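You operate a simulated robot arm through the tools that you are given. There is no shell and no other tool. Be economical: measure what you need, move in short steps, check, and stop when the job is done.

Carry out the task below with a simulated robot arm. There is one attempt and no reset: what you move stays moved.

TASK
Brush the metal bits off the magnet drawer and close up the brush hatch.
Fine: the machine is locked out and stays so; try its start button first. Use the brown hand brush and put it back; shoot the bolt. Set down upright: brown hand brush. Where these are worked on the way, their far stop is far enough and under half their travel is too little: magnet drawer. What is to be rubbed or washed off counts as gone when no trace of it is left.

The check looks at the end state, three seconds after you hand in, the way a careful person would. Anything else that was tipped, shoved, dropped, spilled or broken makes it a failure.

THE ROBOT
A 7-joint arm with a two-finger parallel gripper on a trunk, on a base that drives. Base frame: it is fixed to the floor where the robot stands at the start and does not move with it; the origin is under the middle of the robot, x ahead of it, y to its left, z up. Lengths are in mm, angles in rad, forces in N, time in s.
With the tool pointing down near the work surface it reaches from about 180 to 460 mm from the robot's upright axis, wherever it stands. Its first joint turns from -2.897 to 2.897 rad. Places, roughly: brush hatch [400, 600, 900]; brush hatch bolt [300, 700, 700]; grey door with a steel handle [600, 400, 200]; grey slotted drawer [800, 400, 700]; machine isolator [500, 0, 1100]; machine reset button [500, -100, 900]; machine start button [500, -100, 1000]; magnet drawer [800, 400, 900]; orange slider [600, 400, 500]. Payload 3.43 kg.
Tool frame: the origin (TCP) lies between the finger pads and is the grasp point; the fingertips stand 34 mm ahead of it; z points along the fingers, y is the line along which they close. Largest opening 128 mm; finger width 24, thickness 12; the body of the gripper, 48 by 130 mm, starts 96 mm behind the TCP.
Orientation is that of the tool frame in the base frame, as a unit quaternion [x, y, z, w]. With the fingers straight down and closing along the base's y, the tool's x points along the base's -x, its y along +y and its z along -z.

THE INTERFACE
- The arm moves only by the tool apply_moves. Its argument "plan" is one flat list of numbers, 7 for each row, row after row: the shift along the tool's x, y, z in m, then the turn, a rotation vector about the tool's x, y, z in rad, then the opening, from 0 (shut) to 1 (fully open). In form: [x, y, z, ax, ay, az, claw, x, y, z, ax, ay, az, claw, ...]. A call has 1 to 20 rows; each row is the pose to reach, as a shift and turn from the pose commanded when the call began, along the tool's axes at that moment. Rows are played at 5 a second. More than 50 mm and 0.15 rad between two rows, or a gripper value outside its range, and nothing of the call is played. Where a pose cannot be reached the arm comes as near as it can. A force on the tool above 90 N (or 10 N above the force at the start of the call, whichever is more), or a blocked arm, ends the call early, and 0.2 s more pass. The fingers move at their own pace (about 108 mm/s each) and stop on an object; they squeeze with about 26 N. The grip force told is the motor's: it shows also when the fingers shut on nothing. Time passes only in rows, and 0.2 s behind the last, so rows that repeat a pose let the fingers close. The reply holds the time, the measured pose of the TCP, the force on the tool along the base axes, the opening and the grip force, in the units named above and with some noise, with the torque about the TCP (base axes, N m) and any sound that the robot's microphone picked up.
- Cameras (640 x 400 px; columns grow to the right, rows downward): "scene" is now at [-15.4, 161.9, 1565.5]; the picture's right is [0.26, -0.97, 0.00], its down [-0.67, -0.18, -0.73] and it looks along [0.70, 0.18, -0.69] (base axes); focal length 285 px, centre (320, 200). "wrist" rides on the gripper at [76, -11, -160] in the tool frame; the picture's right is [0.15, 0.99, 0.00], its down [-0.88, 0.13, -0.46] and it looks along [-0.45, 0.07, 0.89] (tool axes); focal length 234 px, centre (320, 200). There is no depth. A picture from a camera that has moved, and an enlarged one, comes with that camera's place and axes in the base frame and with its lens. The place of the scene camera against the robot may be out by one fixed shift of up to 12 mm in any direction.
- capture(camera): a new picture of that camera. No time passes.
- slide_trunk(by): slides the trunk up (or, below 0, down) by that many mm; the arm and the scene camera ride with it, the base frame stays. It gives what a move gives, with no picture.
- base_move(legs): drives the robot by 1 to 6 legs, each [ahead, left, turn to the left] in mm, mm and rad, along the robot's own axes; the way and the turn of a leg run together, so that a leg with both is an arc; at most 1500 mm and 3.142 rad a leg. The arm and the cameras ride along, it lands a little off, and it stops where it bumps. It gives what a move gives.
- pan_tilt(pan, tilt): turns the head with the scene camera to pan (to the left, within 1.501 rad either way) and tilt (down, from -0.506 to 1.204), counted from straight ahead of the robot. It gives what a move gives.
- inspect(camera, box): a new picture of the part [left, top, right, bottom] of that camera's present view, enlarged. No time passes.
- job_done(): hands the job in; it is judged then, once.

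Work in short steps. Places have to be worked out from the pictures, the camera data and where the tool is seen: move nearer, look again, correct. Check each grasp and each placing, and mend what went wrong. You have 120 turns and 90 pictures in all, those below and enlarged ones among them. Open the gripper and draw the arm clear of the work before you hand the job in, unless the task says otherwise.

The tools are called after "Request:" by a JSON object that holds its "api" and its "payload". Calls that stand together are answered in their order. apply_moves: Moves the arm, as the interface text tells. Its arguments: {"type":"object","properties":{"plan":{"type":"array"}},"required":["plan"]} The other tools are called the same way: slide_trunk (by) slides the trunk up or down; base_move (legs) drives the base; pan_tilt (pan, tilt) turns the head that bears the scene camera; capture (camera) takes a picture; inspect (camera, box) takes an enlarged picture of a part of a camera's view; job_done () hands the job in.

At the start:

```text
clock: 0.0
ee_pos: [252.2, 339.7, 1317.2]
tcp_rot: [0.001, 1.0, 0.0, 0.001]
ft_force: [0.6, -0.6, -0.6]
torque: [-0.01, 0.0, 0.02]
gripper_width: 128.1
gripper_force: 0.0
trunk travel left (down, up): [-275.0, 49.0]
robot x, y, heading: [0.1, -0.1, 0.002]
head pan, tilt: [0.15, 0.913]
```

scene: 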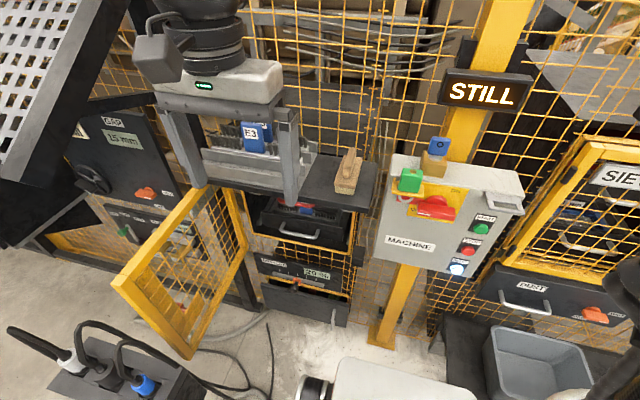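
wrist: 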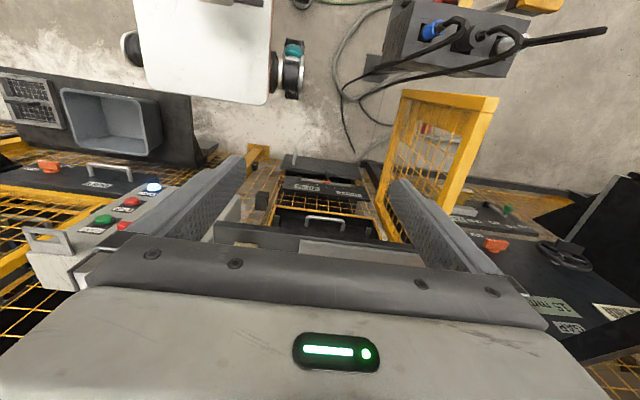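

The scene shows the open hatch, magnet drawer behind it, a brown brush on a shelf and the control box. I look closer at these parts first.

Request:
{"api": "inspect", "payload": {"camera": "scene", "box": [360, 120, 540, 290]}}

Request:
{"api": "inspect", "payload": {"camera": "scene", "box": [220, 140, 400, 330]}}

Request:
{"api": "inspect", "payload": {"camera": "scene", "box": [60, 90, 270, 360]}}

```text
2.35 times, centred on (450, 205) of scene
camera zoom: at [-15.4, 161.9, 1565.5], right [0.26, -0.97, 0.0], down [-0.67, -0.18, -0.73], along [0.7, 0.18, -0.69], focal length 670 px, centre (14, 188)
```

zoom: 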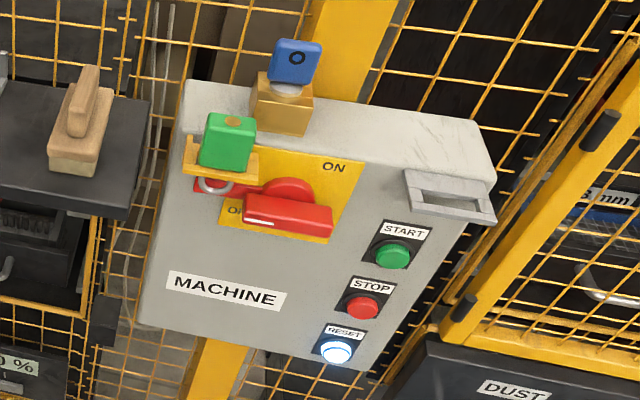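

```text
2.11 times, centred on (310, 235) of scene
camera zoom: at [-15.4, 161.9, 1565.5], right [0.26, -0.97, 0.0], down [-0.67, -0.18, -0.73], along [0.7, 0.18, -0.69], focal length 599 px, centre (341, 126)
```

zoom: 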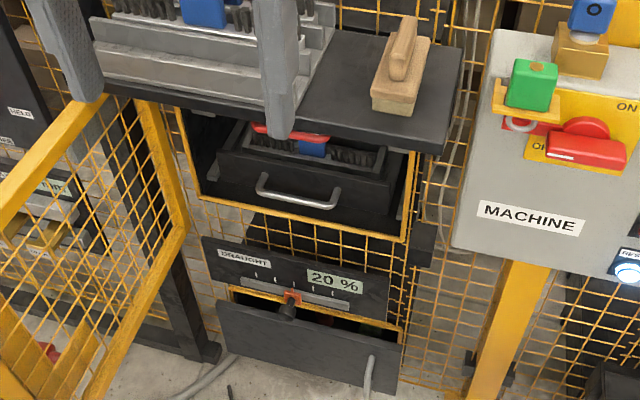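

```text
1.48 times, centred on (165, 225) of scene
camera zoom: at [-15.4, 161.9, 1565.5], right [0.26, -0.97, 0.0], down [-0.67, -0.18, -0.73], along [0.7, 0.18, -0.69], focal length 422 px, centre (550, 163)
```

zoom: 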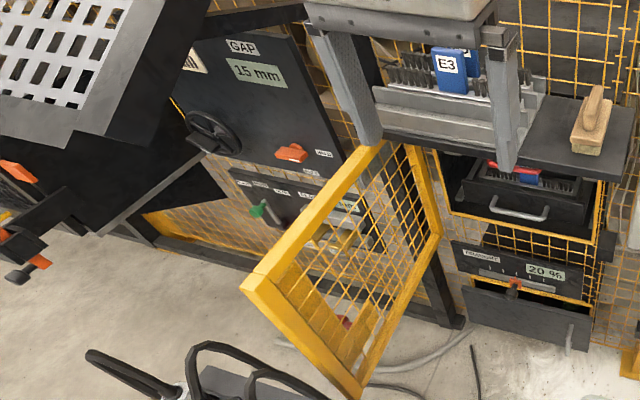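

The start button triangulates to about (517, -103, 1040) from both cameras. I swing the arm there with the fingers shut and pointing ahead, stopping short.

Request:
{"api": "apply_moves", "payload": {"plan": [-0.0131, -0.0314, 0.0198, 0, -0.1122, 0, 0, -0.0263, -0.0629, 0.0396, 0, -0.2244, 0, 0, -0.0394, -0.0943, 0.0594, 0, -0.3366, 0, 0, -0.0526, -0.1257, 0.0791, 0, -0.4488, 0, 0, -0.0657, -0.1571, 0.0989, 0, -0.561, 0, 0, -0.0789, -0.1886, 0.1187, 0, -0.6732, 0, 0, -0.092, -0.22, 0.1385, 0, -0.7854, 0, 0, -0.1051, -0.2514, 0.1583, 0, -0.8976, 0, 0, -0.1183, -0.2829, 0.1781, 0, -1.0098, 0, 0, -0.1314, -0.3143, 0.1979, 0, -1.122, 0, 0, -0.1446, -0.3457, 0.2176, 0, -1.2342, 0, 0, -0.1577, -0.3771, 0.2374, 0, -1.3464, 0, 0, -0.1709, -0.4086, 0.2572, 0, -1.4586, 0, 0, -0.184, -0.44, 0.277, 0, -1.5708, 0, 0]}}

Request:
{"api": "capture", "payload": {"camera": "scene"}}

Request:
{"api": "capture", "payload": {"camera": "wrist"}}

```text
clock: 1.8
ee_pos: [361.4, 200.6, 1155.0]
tcp_rot: [-0.08, 0.932, 0.064, 0.347]
ft_force: [-0.2, -3.2, -1.8]
torque: [0.21, -0.13, 0.15]
gripper_width: 0.0
gripper_force: 25.8
out of reach, approached as far as the arm can: row 7, 8
trunk travel left (down, up): [-275.0, 49.0]
robot x, y, heading: [3.1, -1.8, 0.0]
head pan, tilt: [0.15, 0.913]
stopped in row 8: the arm was blocked; the commanded pose is now the measured one
```

```text
84 pictures are left
camera scene: at [-63.1, 203.3, 1549.4], right [0.89, -0.46, 0.0], down [-0.38, -0.73, -0.57], along [0.26, 0.5, -0.82], focal length 285 px, centre (320, 200)
```

scene: 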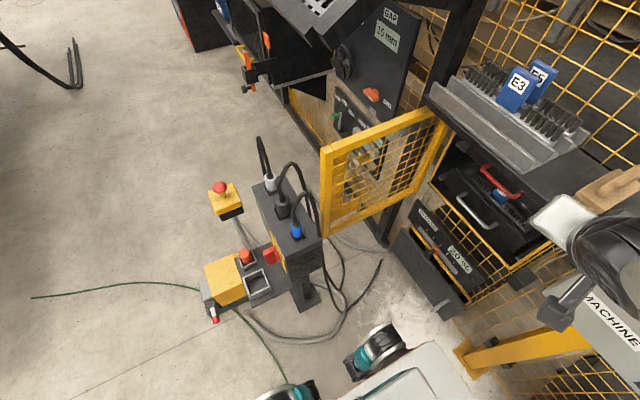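

```text
83 pictures are left
camera wrist: at [204.9, 155.4, 1225.3], right [-0.3, 0.95, -0.03], down [0.34, 0.14, 0.93], along [0.89, 0.27, -0.37], focal length 234 px, centre (320, 200)
```

wrist: 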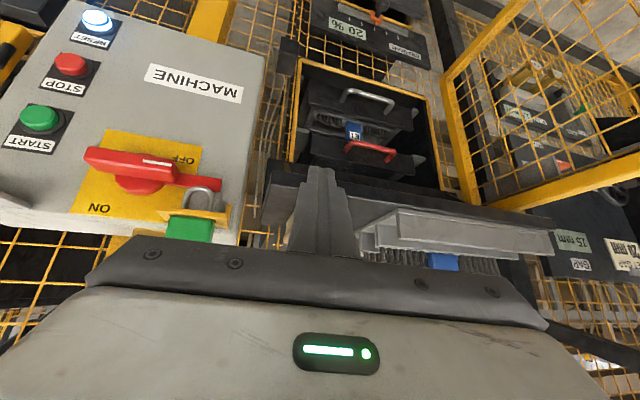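

The arm stopped at its limits midway, around (361, 201, 1155), without touching much. I move sideways and a little up and back, keeping the orientation, to see if it gets past.

Request:
{"api": "apply_moves", "payload": {"plan": [0.005, -0.0371, -0.0181, 0, 0, 0, 0, 0.01, -0.0742, -0.0362, 0, 0, 0, 0, 0.0147, -0.1114, -0.0543, 0, 0, 0, 0, 0.0196, -0.1485, -0.0724, 0, 0, 0, 0, 0.0245, -0.1856, -0.0905, 0, 0, 0, 0]}}

Request:
{"api": "capture", "payload": {"camera": "scene"}}

```text
clock: 3.0
ee_pos: [350.9, -5.5, 1228.0]
tcp_rot: [-0.077, 0.934, 0.065, 0.344]
ft_force: [-0.3, 1.2, -0.3]
torque: [0.0, 0.0, -0.01]
gripper_width: 0.0
gripper_force: 26.2
out of reach, approached as far as the arm can: row 1, 2, 3, 4, 5
trunk travel left (down, up): [-275.0, 49.0]
robot x, y, heading: [3.4, -4.0, 0.005]
head pan, tilt: [0.15, 0.913]
```

```text
82 pictures are left
camera scene: at [-21.6, 151.6, 1553.4], right [0.15, -0.99, 0.0], down [-0.78, -0.12, -0.61], along [0.6, 0.09, -0.79], focal length 285 px, centre (320, 200)
```

scene: 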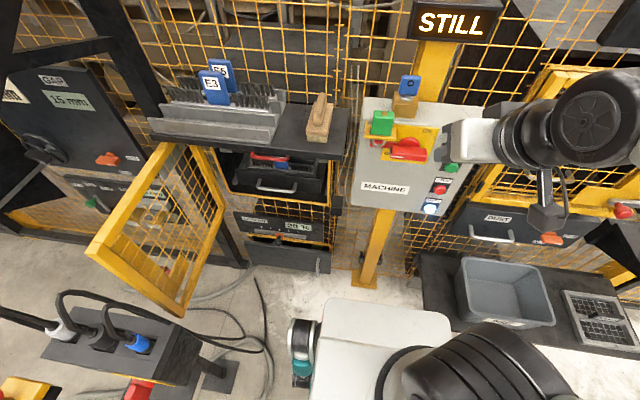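

The earlier blockage seems to be the elbow against the head; it is free now. The robot is too close for a level tool, so I check the sides/back before backing up.

Request:
{"api": "pan_tilt", "payload": {"pan": -1.5, "tilt": 0.8}}

Request:
{"api": "capture", "payload": {"camera": "scene"}}

Request:
{"api": "pan_tilt", "payload": {"pan": 1.5, "tilt": 0.8}}

Request:
{"api": "capture", "payload": {"camera": "scene"}}

```text
clock: 4.7
ee_pos: [350.7, -5.3, 1227.2]
tcp_rot: [-0.077, 0.933, 0.065, 0.344]
ft_force: [-0.3, -0.4, -0.8]
torque: [-0.01, 0.0, -0.05]
gripper_width: 0.0
gripper_force: 26.2
trunk travel left (down, up): [-275.0, 49.0]
robot x, y, heading: [1.9, -1.7, -0.001]
head pan, tilt: [-1.499, 0.799]
```

```text
81 pictures are left
camera scene: at [-89.3, 60.4, 1562.2], right [-1.0, -0.07, 0.0], down [-0.05, 0.72, -0.7], along [0.05, -0.7, -0.72], focal length 285 px, centre (320, 200)
```

scene: 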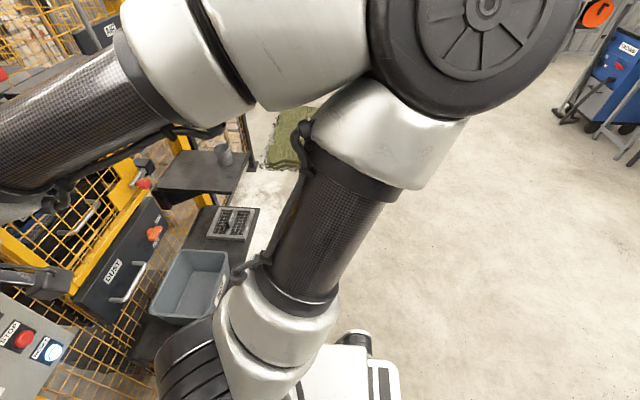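

```text
clock: 7.3
ee_pos: [350.9, -4.5, 1227.2]
tcp_rot: [-0.077, 0.934, 0.064, 0.344]
ft_force: [0.3, -0.5, -0.8]
torque: [0.02, -0.04, 0.0]
gripper_width: 0.0
gripper_force: 26.3
trunk travel left (down, up): [-275.0, 49.0]
robot x, y, heading: [-1.9, -1.4, -0.001]
head pan, tilt: [1.499, 0.799]
```

```text
80 pictures are left
camera scene: at [-89.4, 221.3, 1562.2], right [1.0, -0.07, 0.0], down [-0.05, -0.72, -0.7], along [0.05, 0.7, -0.72], focal length 285 px, centre (320, 200)
```

scene: 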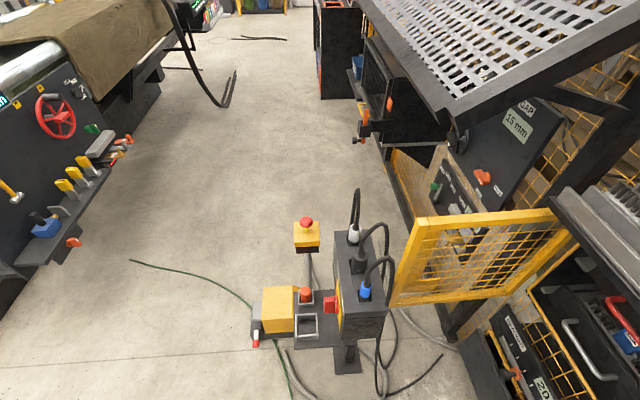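

Behind is clear on the right and the machine on the left is far off. I back up 220 mm and set the head forward.

Request:
{"api": "base_move", "payload": {"legs": [[-220, 0, 0]]}}

Request:
{"api": "pan_tilt", "payload": {"pan": 0.0, "tilt": 0.7}}

```text
clock: 9.0
ee_pos: [131.2, -4.9, 1227.1]
tcp_rot: [-0.077, 0.934, 0.065, 0.344]
ft_force: [0.2, 0.0, -0.5]
torque: [0.01, 0.0, 0.03]
gripper_width: 0.0
gripper_force: 26.1
trunk travel left (down, up): [-275.0, 49.0]
robot x, y, heading: [-219.2, 2.1, 0.004]
head pan, tilt: [1.499, 0.799]
```

```text
clock: 10.6
ee_pos: [131.7, -4.2, 1228.1]
tcp_rot: [-0.078, 0.934, 0.065, 0.344]
ft_force: [-1.2, 0.3, -0.2]
torque: [0.0, 0.03, 0.04]
gripper_width: 0.0
gripper_force: 26.1
trunk travel left (down, up): [-275.0, 49.0]
robot x, y, heading: [-218.5, -2.3, 0.001]
head pan, tilt: [0.0, 0.7]
```

Now there is room. I move to a pose ahead of the start button, fingers level and shut, tips about 45 mm short of it.

Request:
{"api": "apply_moves", "payload": {"plan": [-0.0093, -0.0169, 0.0318, 0.0211, -0.0854, 0.0023, 0, -0.0186, -0.0338, 0.0636, 0.0422, -0.1708, 0.0046, 0, -0.028, -0.0507, 0.0953, 0.0633, -0.2562, 0.0069, 0, -0.0373, -0.0676, 0.1271, 0.0844, -0.3416, 0.0092, 0, -0.0466, -0.0846, 0.1589, 0.1055, -0.427, 0.0115, 0, -0.0559, -0.1015, 0.1907, 0.1266, -0.5124, 0.0138, 0, -0.0652, -0.1184, 0.2225, 0.1477, -0.5978, 0.0161, 0, -0.0746, -0.1353, 0.2542, 0.1688, -0.6832, 0.0184, 0, -0.0839, -0.1522, 0.286, 0.1899, -0.7686, 0.0207, 0, -0.0932, -0.1691, 0.3178, 0.211, -0.854, 0.023, 0, -0.0932, -0.1691, 0.3178, 0.211, -0.854, 0.023, 0]}}

Request:
{"api": "capture", "payload": {"camera": "wrist"}}

Request:
{"api": "capture", "payload": {"camera": "scene"}}

```text
clock: 13.0
ee_pos: [435.7, -105.6, 1035.2]
tcp_rot: [0.002, 0.71, -0.001, 0.704]
ft_force: [0.2, 0.4, -0.6]
torque: [0.0, -0.01, -0.01]
gripper_width: 0.1
gripper_force: 25.8
out of reach, approached as far as the arm can: row 1, 2, 3, 4, 5
trunk travel left (down, up): [-275.0, 49.0]
robot x, y, heading: [-220.4, -3.4, 0.01]
head pan, tilt: [0.0, 0.7]
```

```text
79 pictures are left
camera wrist: at [274.1, -115.8, 961.7], right [0.0, 0.99, -0.14], down [-0.45, 0.13, 0.88], along [0.89, 0.06, 0.44], focal length 234 px, centre (320, 200)
```

wrist: 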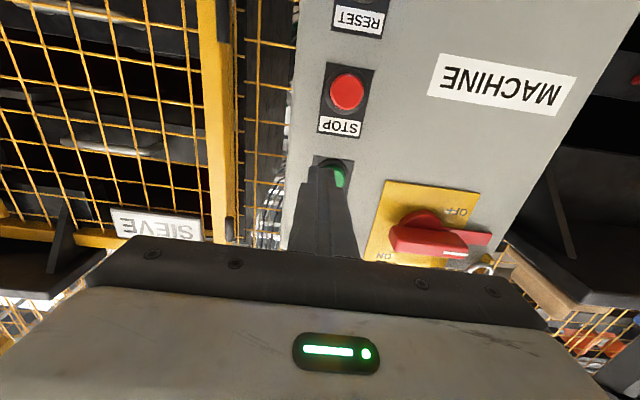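

```text
78 pictures are left
camera scene: at [-229.8, 140.4, 1570.5], right [0.0, -1.0, 0.0], down [-0.64, 0.0, -0.76], along [0.76, 0.0, -0.64], focal length 285 px, centre (320, 200)
```

scene: 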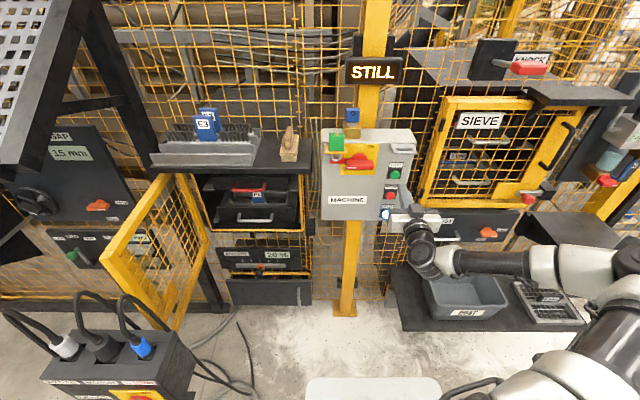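

The finger looks slightly to the right of the button in y; the scene view of the tool needs a closer look before pressing.

Request:
{"api": "inspect", "payload": {"camera": "scene", "box": [310, 120, 470, 260]}}

Request:
{"api": "inspect", "payload": {"camera": "wrist", "box": [240, 60, 440, 260]}}

```text
2.86 times, centred on (390, 190) of scene
camera zoom: at [-229.8, 140.4, 1570.5], right [0.0, -1.0, 0.0], down [-0.64, 0.0, -0.76], along [0.76, 0.0, -0.64], focal length 813 px, centre (120, 229)
```

zoom: 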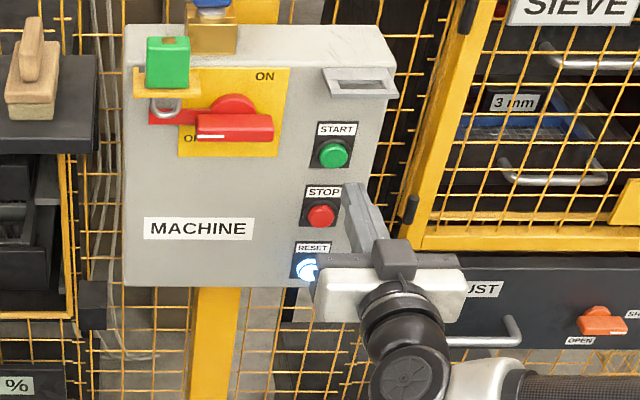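

```text
2.00 times, centred on (340, 160) of wrist
camera zoom: at [274.1, -115.8, 961.7], right [0.0, 0.99, -0.14], down [-0.45, 0.13, 0.88], along [0.89, 0.06, 0.44], focal length 468 px, centre (280, 280)
```

zoom: 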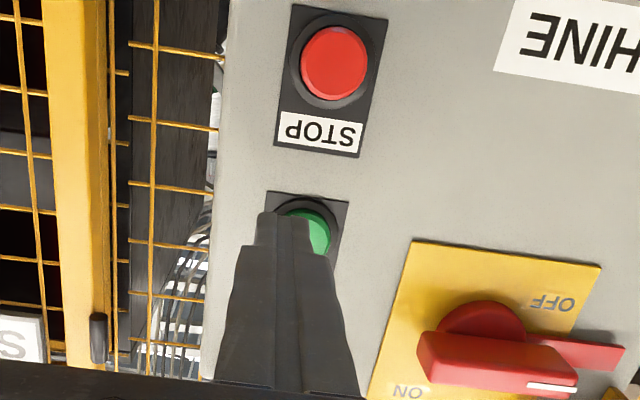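

Corrected with the finger's own image position, the button cap is at about (514, -91, 1048). I line up and advance to just short of it, then feel forward.

Request:
{"api": "apply_moves", "payload": {"plan": [-0.013, 0.0135, 0.0, 0, 0, 0, 0, -0.013, 0.0135, 0.015, 0, 0, 0, 0, -0.013, 0.0135, 0.03, 0, 0, 0, 0, -0.013, 0.0135, 0.036, 0, 0, 0, 0]}}

Request:
{"api": "inspect", "payload": {"camera": "scene", "box": [350, 140, 450, 220]}}

Request:
{"api": "inspect", "payload": {"camera": "wrist", "box": [240, 60, 440, 260]}}

```text
clock: 14.0
ee_pos: [470.8, -91.4, 1049.0]
tcp_rot: [0.002, 0.71, -0.001, 0.704]
ft_force: [-3.2, 0.0, -0.3]
torque: [0.02, -0.03, 0.0]
gripper_width: 0.0
gripper_force: 26.0
trunk travel left (down, up): [-275.0, 49.0]
robot x, y, heading: [-220.7, 0.5, 0.005]
head pan, tilt: [0.0, 0.7]
heard: click
```

```text
5.00 times, centred on (400, 180) of scene
camera zoom: at [-230.3, 140.5, 1570.4], right [0.0, -1.0, 0.0], down [-0.64, 0.0, -0.77], along [0.77, 0.0, -0.64], focal length 1423 px, centre (-80, 300)
```

zoom: 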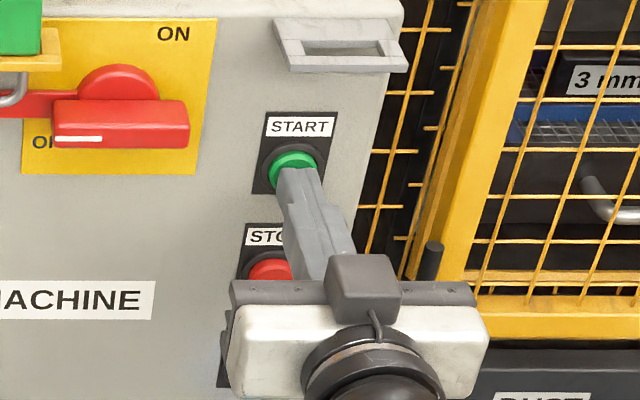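

```text
2.00 times, centred on (340, 160) of wrist
camera zoom: at [309.6, -102.3, 975.4], right [0.0, 0.99, -0.14], down [-0.45, 0.13, 0.89], along [0.89, 0.06, 0.44], focal length 468 px, centre (280, 280)
```

zoom: 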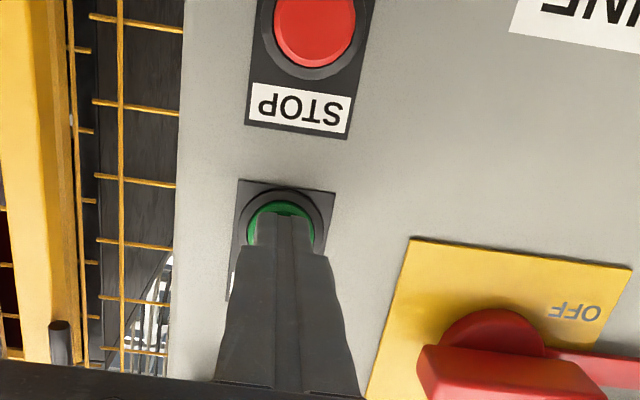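

A click was heard with the finger on START (3 N). I push 3 mm more to be sure and draw back 100 mm, then check the sign.

Request:
{"api": "apply_moves", "payload": {"plan": [0, 0, 0.003, 0, 0, 0, 0, 0, 0, 0.003, 0, 0, 0, 0, 0, 0, -0.03, 0, 0, 0, 0, 0, 0, -0.07, 0, 0, 0, 0, 0, 0, -0.11, 0, 0, 0, 0]}}

Request:
{"api": "capture", "payload": {"camera": "scene"}}

Request:
{"api": "inspect", "payload": {"camera": "scene", "box": [90, 90, 330, 330]}}

Request:
{"api": "inspect", "payload": {"camera": "scene", "box": [190, 160, 320, 250]}}

```text
clock: 15.2
ee_pos: [358.9, -92.2, 1050.3]
tcp_rot: [0.002, 0.711, 0.0, 0.703]
ft_force: [0.2, 0.5, 0.2]
torque: [0.0, -0.05, -0.01]
gripper_width: 0.2
gripper_force: 26.4
trunk travel left (down, up): [-275.0, 49.0]
robot x, y, heading: [-222.0, -0.6, 0.002]
head pan, tilt: [0.0, 0.7]
```

```text
73 pictures are left
camera scene: at [-230.0, 140.5, 1570.5], right [0.0, -1.0, 0.0], down [-0.64, 0.0, -0.77], along [0.77, 0.0, -0.64], focal length 285 px, centre (320, 200)
```

scene: 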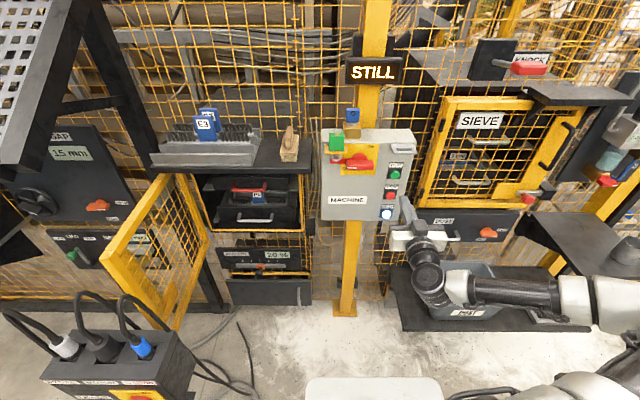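

```text
1.67 times, centred on (210, 210) of scene
camera zoom: at [-230.0, 140.5, 1570.5], right [0.0, -1.0, 0.0], down [-0.64, 0.0, -0.77], along [0.77, 0.0, -0.64], focal length 474 px, centre (503, 183)
```

zoom: 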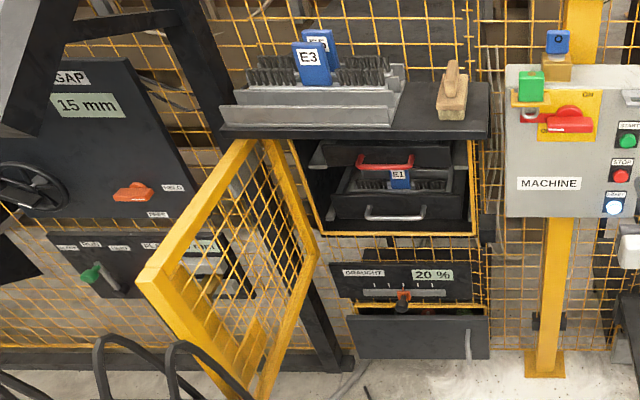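

```text
4.44 times, centred on (255, 205) of scene
camera zoom: at [-230.0, 140.5, 1570.5], right [0.0, -1.0, 0.0], down [-0.64, 0.0, -0.77], along [0.77, 0.0, -0.64], focal length 1265 px, centre (609, 178)
```

zoom: 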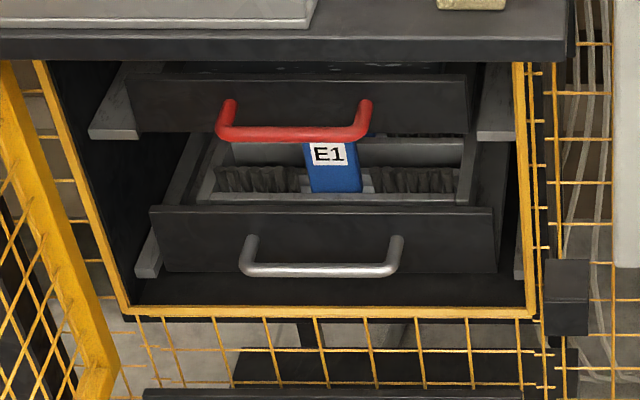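

Sign still reads STILL, the lamp stays as it was, so the lockout holds. The upper drawer with the red handle, near (680, 428, 867), should be the magnet drawer. I shift left 150 mm for a better view of the cell, staying clear of the power post and the cables.

Request:
{"api": "base_move", "payload": {"legs": [[0, 150, 0]]}}

Request:
{"api": "pan_tilt", "payload": {"pan": 0.3, "tilt": 0.6}}

Request:
{"api": "capture", "payload": {"camera": "scene"}}

Request:
{"api": "inspect", "payload": {"camera": "scene", "box": [250, 90, 410, 270]}}

```text
clock: 17.3
ee_pos: [359.6, 59.0, 1050.0]
tcp_rot: [0.001, 0.71, 0.0, 0.704]
ft_force: [0.0, 0.7, -0.4]
torque: [0.03, 0.01, 0.04]
gripper_width: 0.0
gripper_force: 25.8
trunk travel left (down, up): [-275.0, 49.0]
robot x, y, heading: [-220.6, 148.9, 0.004]
head pan, tilt: [0.0, 0.7]
```

```text
clock: 18.1
ee_pos: [358.9, 59.0, 1050.2]
tcp_rot: [0.002, 0.71, 0.0, 0.704]
ft_force: [0.6, -0.5, 0.9]
torque: [0.01, -0.02, 0.0]
gripper_width: 0.0
gripper_force: 25.9
trunk travel left (down, up): [-275.0, 49.0]
robot x, y, heading: [-220.7, 149.9, 0.005]
head pan, tilt: [0.3, 0.6]
```

```text
70 pictures are left
camera scene: at [-231.1, 316.1, 1579.1], right [0.3, -0.95, 0.0], down [-0.54, -0.17, -0.82], along [0.79, 0.25, -0.57], focal length 285 px, centre (320, 200)
```

scene: 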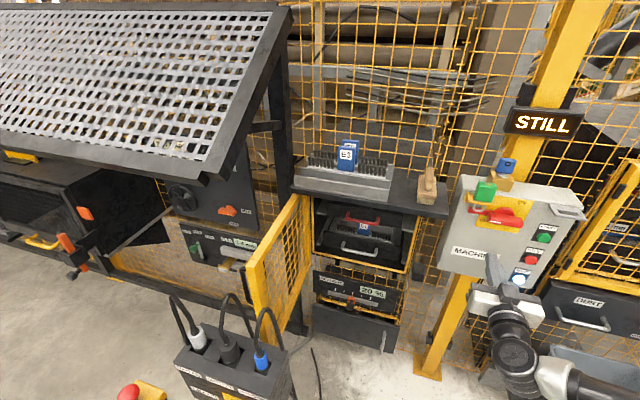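

```text
2.22 times, centred on (330, 180) of scene
camera zoom: at [-231.1, 316.1, 1579.1], right [0.3, -0.95, 0.0], down [-0.54, -0.17, -0.82], along [0.79, 0.25, -0.57], focal length 632 px, centre (298, 244)
```

zoom: 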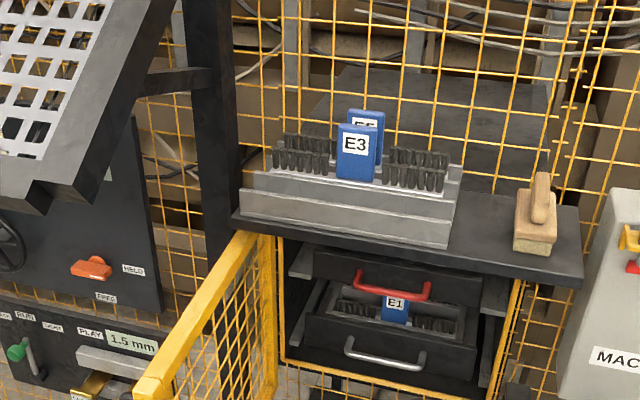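

Shelf front edge is about (469, 1090 underside), the red handle bar about (657, 421, 879), the brush about (484+, 230, 1127). I bring the tool left and down and roll it so it closes vertically on the handle bar.

Request:
{"api": "apply_moves", "payload": {"plan": [0.0136, 0.0245, -0.0027, 0, 0, -0.1428, 0, 0.0273, 0.0491, -0.0055, 0, 0, -0.2856, 0, 0.0409, 0.0736, -0.0082, 0, 0, -0.4284, 0.1, 0.0545, 0.0982, -0.0109, 0, 0, -0.5712, 0.2, 0.0682, 0.1227, -0.0136, 0, 0, -0.714, 0.3, 0.0818, 0.1473, -0.0164, 0, 0, -0.8568, 0.4, 0.0955, 0.1718, -0.0191, 0, 0, -0.9996, 0.4, 0.1091, 0.1964, -0.0218, 0, 0, -1.1424, 0.4, 0.1227, 0.2209, -0.0245, 0, 0, -1.2852, 0.4, 0.1364, 0.2455, -0.0273, 0, 0, -1.428, 0.4, 0.15, 0.27, -0.03, 0, 0, -1.5708, 0.4, 0.15, 0.27, -0.03, 0, 0, -1.5708, 0.4]}}

Request:
{"api": "capture", "payload": {"camera": "scene"}}

Request:
{"api": "capture", "payload": {"camera": "wrist"}}

```text
clock: 20.7
ee_pos: [342.3, 288.8, 951.0]
tcp_rot: [-0.502, 0.504, -0.498, 0.496]
ft_force: [0.5, -0.5, 0.5]
torque: [0.03, 0.02, 0.01]
gripper_width: 51.3
gripper_force: 0.1
out of reach, approached as far as the arm can: row 9, 10, 11, 12
trunk travel left (down, up): [-275.0, 49.0]
robot x, y, heading: [-221.9, 149.6, 0.006]
head pan, tilt: [0.3, 0.6]
```

```text
68 pictures are left
camera scene: at [-231.1, 316.1, 1579.1], right [0.3, -0.95, 0.0], down [-0.54, -0.17, -0.83], along [0.79, 0.25, -0.56], focal length 285 px, centre (320, 200)
```

scene: 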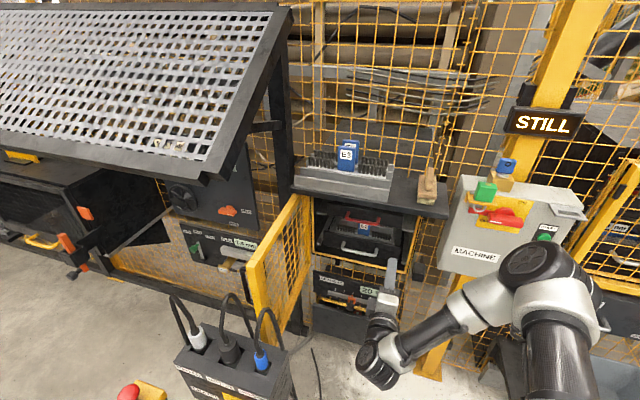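

```text
67 pictures are left
camera wrist: at [181.7, 213.1, 964.6], right [-0.01, -0.15, -0.99], down [-0.46, 0.88, -0.13], along [0.89, 0.45, -0.08], focal length 234 px, centre (320, 200)
```

wrist: 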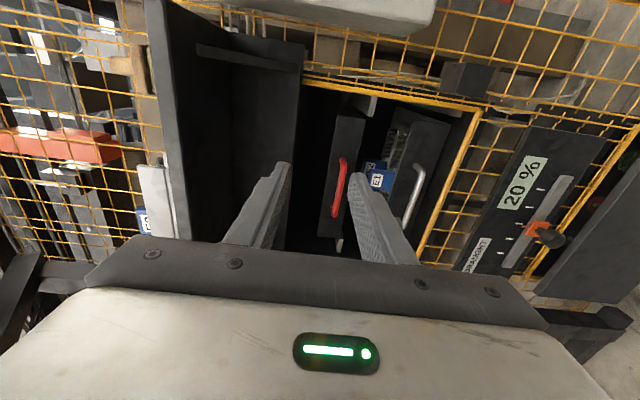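

The tool is rolled correctly at (342, 289, 951). I lower the trunk 120 mm and drive ahead 130 mm; the tool stays below the shelf and in front of the opening.

Request:
{"api": "slide_trunk", "payload": {"by": -120}}

Request:
{"api": "base_move", "payload": {"legs": [[130, 0, 0]]}}

Request:
{"api": "apply_moves", "payload": {"plan": [-0.025, 0, 0, 0, 0, 0, 0.4, -0.05, -0.01, 0, 0, 0, 0, 0.4, -0.075, -0.02, 0, 0, 0, 0, 0.4, -0.1, -0.03, 0.0, 0, 0, 0, 0.4, -0.132, -0.045, 0.02, 0, 0, 0, 0.4, -0.132, -0.047, 0.04, 0, 0, 0, 0.4]}}

Request:
{"api": "capture", "payload": {"camera": "scene"}}

Request:
{"api": "capture", "payload": {"camera": "wrist"}}

```text
clock: 22.2
ee_pos: [341.7, 288.7, 831.0]
tcp_rot: [-0.502, 0.504, -0.497, 0.497]
ft_force: [-0.7, 0.5, -0.2]
torque: [-0.03, 0.01, 0.01]
gripper_width: 51.3
gripper_force: 0.0
trunk travel left (down, up): [-155.0, 169.0]
robot x, y, heading: [-217.3, 146.7, 0.003]
head pan, tilt: [0.3, 0.6]
```

```text
clock: 23.5
ee_pos: [472.4, 288.3, 830.8]
tcp_rot: [-0.502, 0.504, -0.497, 0.497]
ft_force: [-0.7, 0.0, -0.3]
torque: [0.02, -0.01, 0.01]
gripper_width: 51.4
gripper_force: 0.1
trunk travel left (down, up): [-155.0, 169.0]
robot x, y, heading: [-89.8, 154.8, 0.002]
head pan, tilt: [0.3, 0.6]
```

```text
clock: 24.9
ee_pos: [510.1, 369.3, 910.5]
tcp_rot: [-0.503, 0.503, -0.496, 0.498]
ft_force: [0.5, 0.6, 0.2]
torque: [0.0, -0.01, -0.02]
gripper_width: 51.2
gripper_force: 0.1
out of reach, approached as far as the arm can: row 1, 2, 3, 4, 5, 6
trunk travel left (down, up): [-155.0, 169.0]
robot x, y, heading: [-90.1, 151.6, 0.005]
head pan, tilt: [0.3, 0.6]
```

```text
66 pictures are left
camera scene: at [-100.8, 316.5, 1459.1], right [0.3, -0.95, 0.0], down [-0.54, -0.17, -0.83], along [0.79, 0.25, -0.56], focal length 285 px, centre (320, 200)
```

scene: 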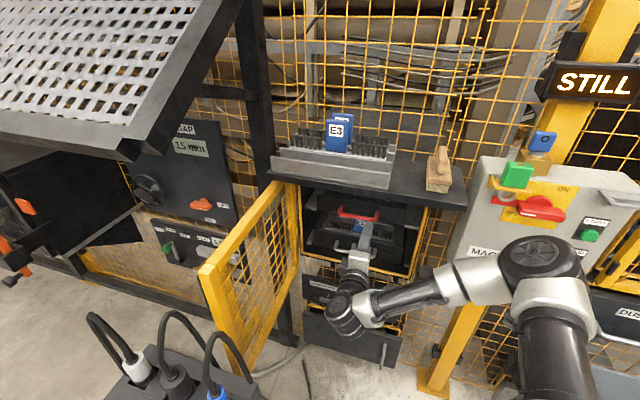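

```text
65 pictures are left
camera wrist: at [350.1, 293.5, 924.5], right [-0.01, -0.14, -0.99], down [-0.46, 0.88, -0.12], along [0.89, 0.45, -0.08], focal length 234 px, centre (320, 200)
```

wrist: 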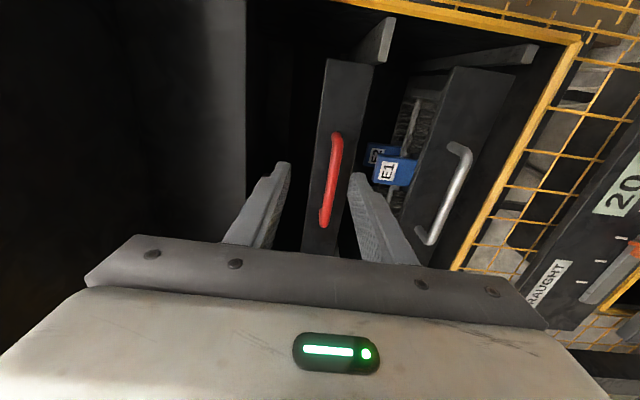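

The tool is in the opening's front at (510, 369, 910); lateral reach seems limited by the wrist, so I yaw the tool left 0.35 rad, which suits the arm, and settle at handle height.

Request:
{"api": "apply_moves", "payload": {"plan": [0, 0, 0, 0, -0.12, 0, 0.4, -0.01, 0.01, 0, 0, -0.24, 0, 0.4, -0.02, 0.02, 0, 0, -0.35, 0, 0.4, -0.031, 0.031, 0, 0, -0.35, 0, 0.4, -0.031, 0.031, 0, 0, -0.35, 0, 0.4]}}

```text
clock: 26.1
ee_pos: [510.1, 400.8, 878.1]
tcp_rot: [0.58, -0.41, 0.402, -0.578]
ft_force: [0.3, -0.1, 0.3]
torque: [0.03, 0.01, -0.01]
gripper_width: 51.1
gripper_force: 0.0
trunk travel left (down, up): [-155.0, 169.0]
robot x, y, heading: [-88.8, 154.2, 0.003]
head pan, tilt: [0.3, 0.6]
```

Reached well. I advance most of the way toward the handle and look.

Request:
{"api": "apply_moves", "payload": {"plan": [0.007, -0.001, 0.033, 0, 0, 0, 0.4, 0.014, -0.001, 0.066, 0, 0, 0, 0.4, 0.021, -0.002, 0.1, 0, 0, 0, 0.4]}}

Request:
{"api": "capture", "payload": {"camera": "wrist"}}

Request:
{"api": "inspect", "payload": {"camera": "scene", "box": [260, 150, 460, 320]}}

```text
clock: 26.9
ee_pos: [611.5, 412.9, 881.7]
tcp_rot: [0.58, -0.41, 0.402, -0.578]
ft_force: [0.2, 0.6, 1.2]
torque: [0.05, -0.02, 0.02]
gripper_width: 50.9
gripper_force: 0.0
trunk travel left (down, up): [-155.0, 169.0]
robot x, y, heading: [-91.9, 148.3, 0.003]
head pan, tilt: [0.3, 0.6]
```

```text
64 pictures are left
camera wrist: at [487.1, 288.0, 894.1], right [0.04, -0.13, -0.99], down [-0.73, 0.67, -0.12], along [0.68, 0.73, -0.07], focal length 234 px, centre (320, 200)
```

wrist: 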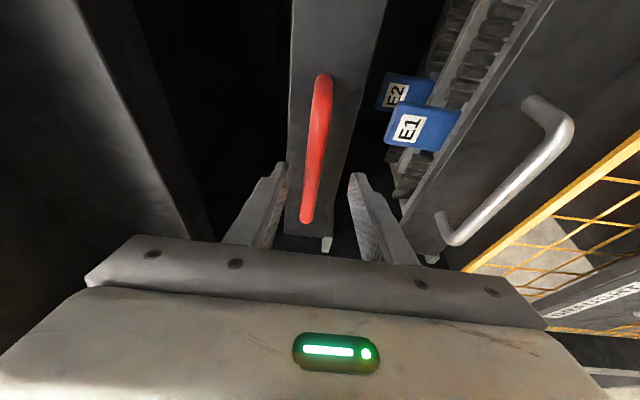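

```text
2.35 times, centred on (360, 235) of scene
camera zoom: at [-100.8, 316.4, 1459.1], right [0.3, -0.95, 0.0], down [-0.54, -0.17, -0.83], along [0.79, 0.25, -0.56], focal length 670 px, centre (226, 118)
```

zoom: 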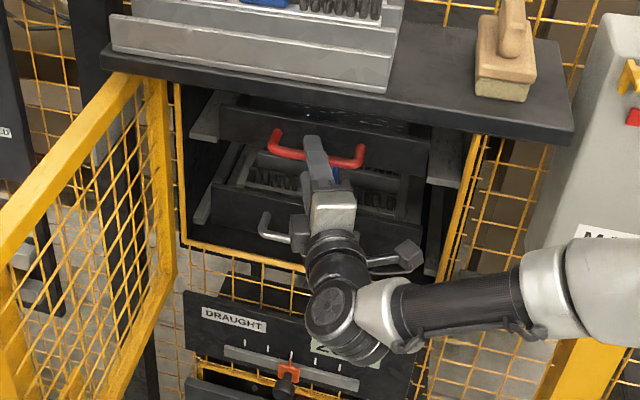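

The bar runs between the open fingers. I go 40 mm further and close.

Request:
{"api": "apply_moves", "payload": {"plan": [0.003, 0, 0.02, 0, 0, 0, 0.4, 0.006, 0, 0.04, 0, 0, 0, 0.4, 0.006, 0, 0.04, 0, 0, 0, 0, 0.006, 0, 0.04, 0, 0, 0, 0, 0.006, 0, 0.04, 0, 0, 0, 0]}}

Request:
{"api": "capture", "payload": {"camera": "wrist"}}

```text
clock: 28.1
ee_pos: [638.0, 413.4, 888.4]
tcp_rot: [0.584, -0.409, 0.398, -0.578]
ft_force: [-57.7, -10.9, -4.4]
torque: [-0.3, 0.01, 0.07]
gripper_width: 13.7
gripper_force: 45.0
out of reach, approached as far as the arm can: row 1, 2, 3, 4, 5
trunk travel left (down, up): [-155.0, 169.0]
robot x, y, heading: [-93.9, 150.2, 0.004]
head pan, tilt: [0.3, 0.6]
```

```text
62 pictures are left
camera wrist: at [516.0, 286.8, 901.9], right [0.03, -0.14, -0.99], down [-0.74, 0.67, -0.12], along [0.67, 0.73, -0.08], focal length 234 px, centre (320, 200)
```

wrist: 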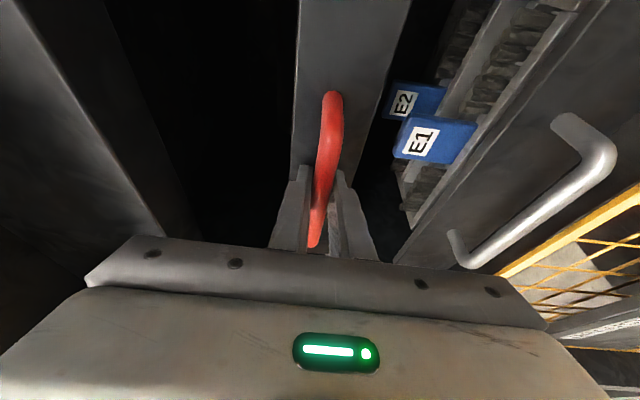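

The bar is gripped (13.7 mm). I pull straight back along -x in small rows.

Request:
{"api": "apply_moves", "payload": {"plan": [-0.0069, 0, -0.0188, 0, 0, 0, 0, -0.0137, 0, -0.0376, 0, 0, 0, 0, -0.0206, 0, -0.0564, 0, 0, 0, 0, -0.0274, 0, -0.0752, 0, 0, 0, 0, -0.0343, 0, -0.094, 0, 0, 0, 0, -0.0412, 0, -0.1128, 0, 0, 0, 0]}}

Request:
{"api": "capture", "payload": {"camera": "scene"}}

```text
clock: 29.5
ee_pos: [523.6, 412.7, 888.0]
tcp_rot: [0.584, -0.409, 0.4, -0.576]
ft_force: [1.9, 20.9, -24.4]
torque: [0.27, -0.08, -0.82]
gripper_width: 13.8
gripper_force: 45.2
trunk travel left (down, up): [-155.0, 169.0]
robot x, y, heading: [-91.6, 151.3, 0.005]
head pan, tilt: [0.3, 0.6]
```

```text
61 pictures are left
camera scene: at [-98.6, 318.9, 1458.6], right [0.3, -0.95, 0.0], down [-0.54, -0.17, -0.82], along [0.79, 0.24, -0.57], focal length 285 px, centre (320, 200)
```

scene: 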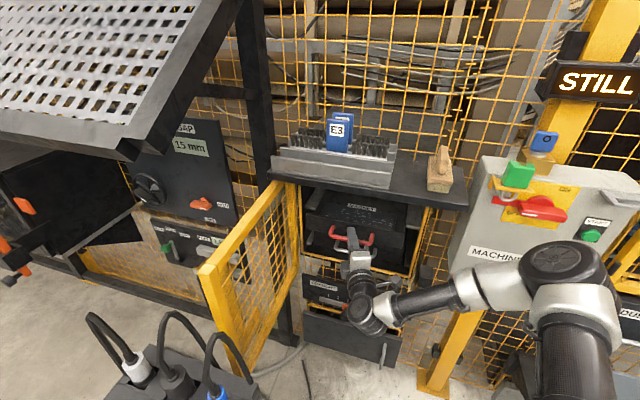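

The drawer has come out 115 mm, showing a flat plate. I keep pulling to find the far stop.

Request:
{"api": "apply_moves", "payload": {"plan": [-0.0069, 0, -0.0188, 0, 0, 0, 0, -0.0137, 0, -0.0376, 0, 0, 0, 0, -0.0206, 0, -0.0564, 0, 0, 0, 0, -0.0274, 0, -0.0752, 0, 0, 0, 0, -0.0343, 0, -0.094, 0, 0, 0, 0]}}

Request:
{"api": "inspect", "payload": {"camera": "scene", "box": [260, 150, 460, 320]}}

Request:
{"api": "capture", "payload": {"camera": "wrist"}}

```text
clock: 30.7
ee_pos: [425.2, 414.7, 888.3]
tcp_rot: [0.585, -0.409, 0.399, -0.575]
ft_force: [2.7, 20.9, -35.9]
torque: [0.41, -0.19, -0.68]
gripper_width: 13.9
gripper_force: 44.8
trunk travel left (down, up): [-155.0, 169.0]
robot x, y, heading: [-90.6, 154.1, 0.006]
head pan, tilt: [0.3, 0.6]
```

```text
2.35 times, centred on (360, 235) of scene
camera zoom: at [-98.1, 319.2, 1458.5], right [0.3, -0.95, 0.0], down [-0.54, -0.17, -0.82], along [0.79, 0.24, -0.57], focal length 670 px, centre (226, 118)
```

zoom: 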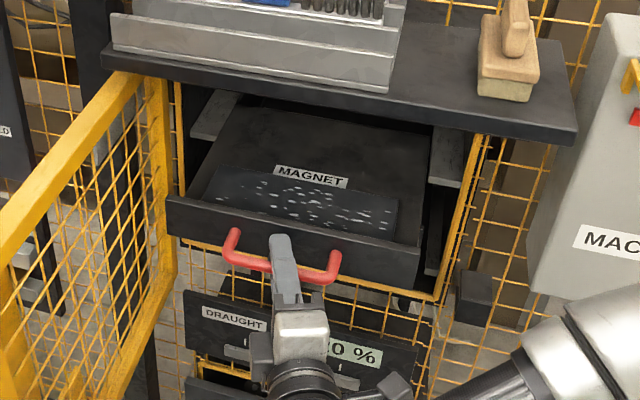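

```text
59 pictures are left
camera wrist: at [301.8, 287.7, 902.9], right [0.03, -0.14, -0.99], down [-0.74, 0.67, -0.12], along [0.68, 0.73, -0.08], focal length 234 px, centre (320, 200)
```

wrist: 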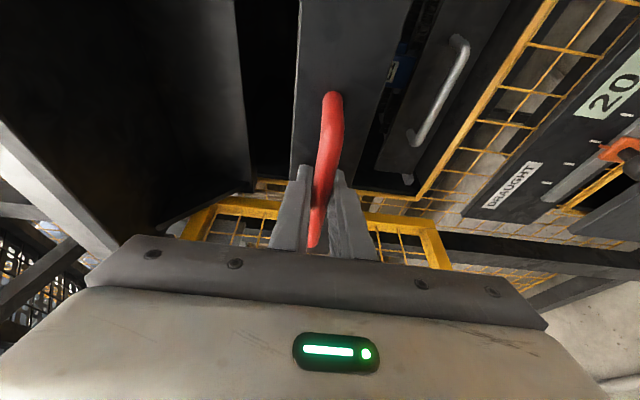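

The bits lie on a plate just behind the drawer front. I pull further toward the stop so they clear the shelf more.

Request:
{"api": "apply_moves", "payload": {"plan": [-0.0069, 0.003, -0.0188, 0, 0, 0, 0, -0.0137, 0.003, -0.0376, 0, 0, 0, 0, -0.0206, 0.003, -0.0564, 0, 0, 0, 0, -0.0274, 0.003, -0.0752, 0, 0, 0, 0]}}

Request:
{"api": "inspect", "payload": {"camera": "scene", "box": [260, 150, 460, 320]}}

```text
clock: 31.7
ee_pos: [353.0, 403.1, 888.0]
tcp_rot: [0.597, -0.41, 0.392, -0.568]
ft_force: [0.7, 37.0, -82.6]
torque: [1.18, -0.39, -0.1]
gripper_width: 14.3
gripper_force: 45.0
out of reach, approached as far as the arm can: row 2, 3, 4
trunk travel left (down, up): [-155.0, 169.0]
robot x, y, heading: [-87.7, 146.2, 0.005]
head pan, tilt: [0.3, 0.6]
```

```text
2.35 times, centred on (360, 235) of scene
camera zoom: at [-96.1, 322.1, 1457.4], right [0.3, -0.95, 0.0], down [-0.54, -0.17, -0.82], along [0.79, 0.24, -0.57], focal length 670 px, centre (226, 118)
```

zoom: 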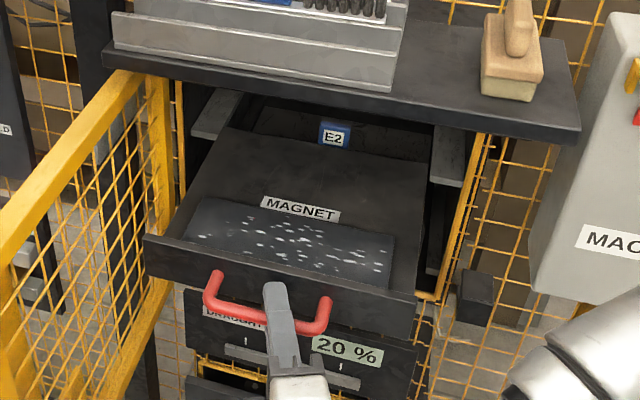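

Pulled out about 285 mm, well past half and with the bits plate fully in view. The arm strains (82 N down), so I relax toward the load before opening the fingers.

Request:
{"api": "apply_moves", "payload": {"plan": [-0.004, 0.008, 0.002, 0, 0, 0, 0, -0.008, 0.015, 0.003, 0, 0, 0, 0]}}

```text
clock: 32.3
ee_pos: [357.9, 402.9, 888.6]
tcp_rot: [0.592, -0.408, 0.394, -0.572]
ft_force: [-3.9, 37.0, -65.6]
torque: [1.08, -0.25, -0.09]
gripper_width: 14.0
gripper_force: 45.5
out of reach, approached as far as the arm can: row 1, 2
trunk travel left (down, up): [-155.0, 169.0]
robot x, y, heading: [-90.7, 153.2, 0.006]
head pan, tilt: [0.3, 0.6]
```

The arm is at its own limit there; I lower the trunk a little to unload the vertical force.

Request:
{"api": "slide_trunk", "payload": {"by": -12}}

```text
clock: 32.9
ee_pos: [358.9, 402.4, 888.0]
tcp_rot: [-0.581, 0.405, -0.4, 0.582]
ft_force: [-1.2, 37.2, -2.3]
torque: [-0.52, 0.01, 0.08]
gripper_width: 13.8
gripper_force: 45.2
trunk travel left (down, up): [-143.0, 181.0]
robot x, y, heading: [-93.3, 152.6, 0.002]
head pan, tilt: [0.3, 0.6]
```

Vertical load is gone. I open the fingers and back the base 160 mm straight away from the handle.

Request:
{"api": "apply_moves", "payload": {"plan": [0, 0, 0, 0, 0, 0, 0.5, 0, 0, 0, 0, 0, 0, 0.5]}}

Request:
{"api": "base_move", "payload": {"legs": [[-160, 0, 0]]}}

Request:
{"api": "capture", "payload": {"camera": "scene"}}

Request:
{"api": "inspect", "payload": {"camera": "scene", "box": [260, 120, 460, 300]}}

```text
clock: 33.5
ee_pos: [361.0, 394.8, 885.4]
tcp_rot: [0.58, -0.41, 0.404, -0.576]
ft_force: [0.8, -0.3, 0.0]
torque: [-0.01, -0.03, -0.03]
gripper_width: 64.3
gripper_force: 0.0
trunk travel left (down, up): [-143.0, 181.0]
robot x, y, heading: [-85.8, 149.4, 0.001]
head pan, tilt: [0.3, 0.6]
```

```text
clock: 34.9
ee_pos: [202.4, 395.1, 885.2]
tcp_rot: [0.581, -0.41, 0.402, -0.577]
ft_force: [-0.4, -0.2, -0.2]
torque: [-0.02, -0.01, 0.03]
gripper_width: 64.1
gripper_force: 0.0
trunk travel left (down, up): [-143.0, 181.0]
robot x, y, heading: [-243.0, 147.5, -0.002]
head pan, tilt: [0.3, 0.6]
```

```text
57 pictures are left
camera scene: at [-257.5, 316.2, 1447.1], right [0.3, -0.95, 0.0], down [-0.54, -0.17, -0.82], along [0.79, 0.25, -0.57], focal length 285 px, centre (320, 200)
```

scene: 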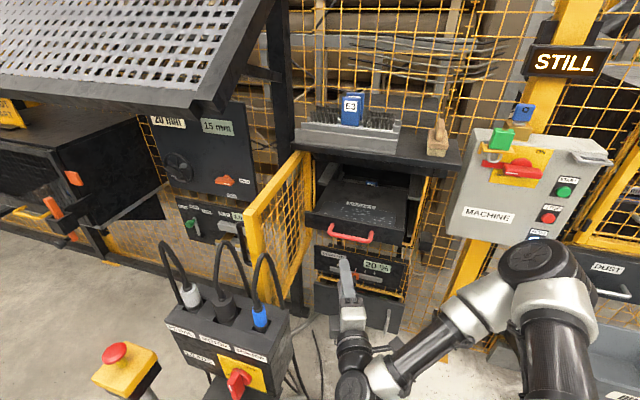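

```text
2.22 times, centred on (360, 210) of scene
camera zoom: at [-257.5, 316.2, 1447.1], right [0.3, -0.95, 0.0], down [-0.54, -0.17, -0.82], along [0.79, 0.25, -0.57], focal length 632 px, centre (231, 178)
```

zoom: 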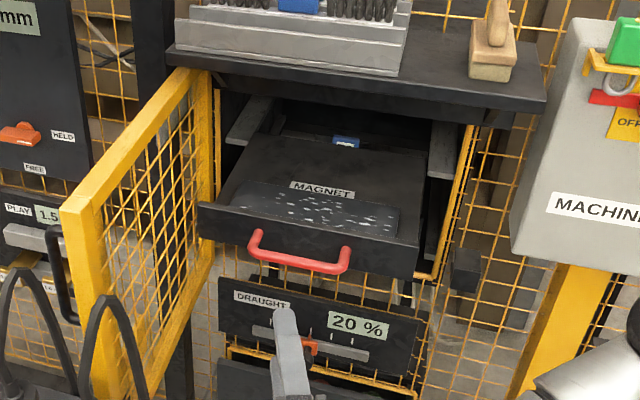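

Next the brush: raise the trunk and bring the tool level, closing along y, in front of the brush at about (300, 230, 1160).

Request:
{"api": "slide_trunk", "payload": {"by": 150}}

Request:
{"api": "apply_moves", "payload": {"plan": [0.0157, -0.0104, 0.003, 0.0229, 0.0229, 0.1295, 0.5, 0.0314, -0.0208, 0.0059, 0.0458, 0.0458, 0.2589, 0.5, 0.0472, -0.0312, 0.0089, 0.0687, 0.0687, 0.3884, 0.5, 0.0629, -0.0417, 0.0118, 0.0916, 0.0916, 0.5178, 0.5, 0.0786, -0.0521, 0.0148, 0.1145, 0.1145, 0.6473, 0.5, 0.0943, -0.0625, 0.0178, 0.1374, 0.1374, 0.7768, 0.5, 0.1101, -0.0729, 0.0207, 0.1602, 0.1602, 0.9062, 0.5, 0.1258, -0.0833, 0.0237, 0.1831, 0.1831, 1.0357, 0.5, 0.1415, -0.0937, 0.0266, 0.206, 0.206, 1.1651, 0.5, 0.1573, -0.1042, 0.0296, 0.2289, 0.2289, 1.2946, 0.5, 0.173, -0.1146, 0.0325, 0.2518, 0.2518, 1.424, 0.5, 0.1887, -0.125, 0.0355, 0.2747, 0.2747, 1.5535, 0.5, 0.1887, -0.125, 0.0355, 0.2747, 0.2747, 1.5535, 0.5]}}

Request:
{"api": "capture", "payload": {"camera": "wrist"}}

Request:
{"api": "capture", "payload": {"camera": "scene"}}

```text
clock: 36.6
ee_pos: [203.9, 395.9, 1035.3]
tcp_rot: [0.581, -0.41, 0.402, -0.577]
ft_force: [0.6, 0.2, -0.1]
torque: [0.03, -0.03, 0.01]
gripper_width: 64.1
gripper_force: 0.0
trunk travel left (down, up): [-293.0, 31.0]
robot x, y, heading: [-247.1, 146.6, 0.002]
head pan, tilt: [0.3, 0.6]
```

```text
clock: 39.4
ee_pos: [303.3, 230.1, 1158.0]
tcp_rot: [0.001, 0.711, 0.001, 0.703]
ft_force: [0.2, 0.0, 0.2]
torque: [-0.01, 0.0, 0.0]
gripper_width: 64.0
gripper_force: 0.0
trunk travel left (down, up): [-293.0, 31.0]
robot x, y, heading: [-244.9, 147.3, -0.0]
head pan, tilt: [0.3, 0.6]
```

```text
55 pictures are left
camera wrist: at [141.6, 219.7, 1085.3], right [0.0, 0.99, -0.14], down [-0.45, 0.13, 0.89], along [0.9, 0.06, 0.44], focal length 234 px, centre (320, 200)
```

wrist: 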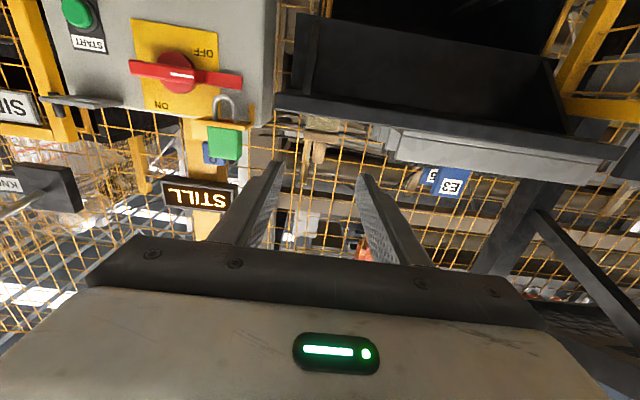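

```text
54 pictures are left
camera scene: at [-257.7, 316.1, 1597.1], right [0.3, -0.95, 0.0], down [-0.54, -0.17, -0.83], along [0.79, 0.25, -0.56], focal length 285 px, centre (320, 200)
```

scene: 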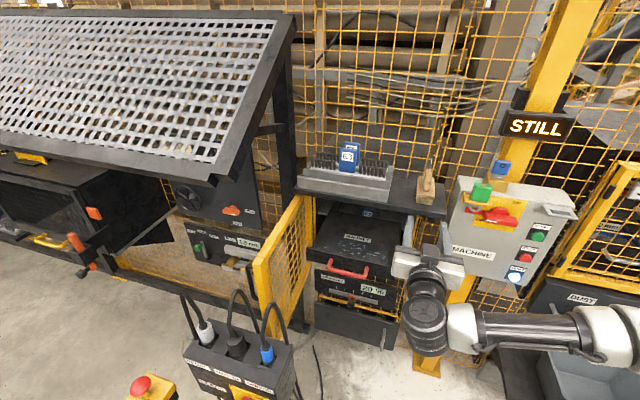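

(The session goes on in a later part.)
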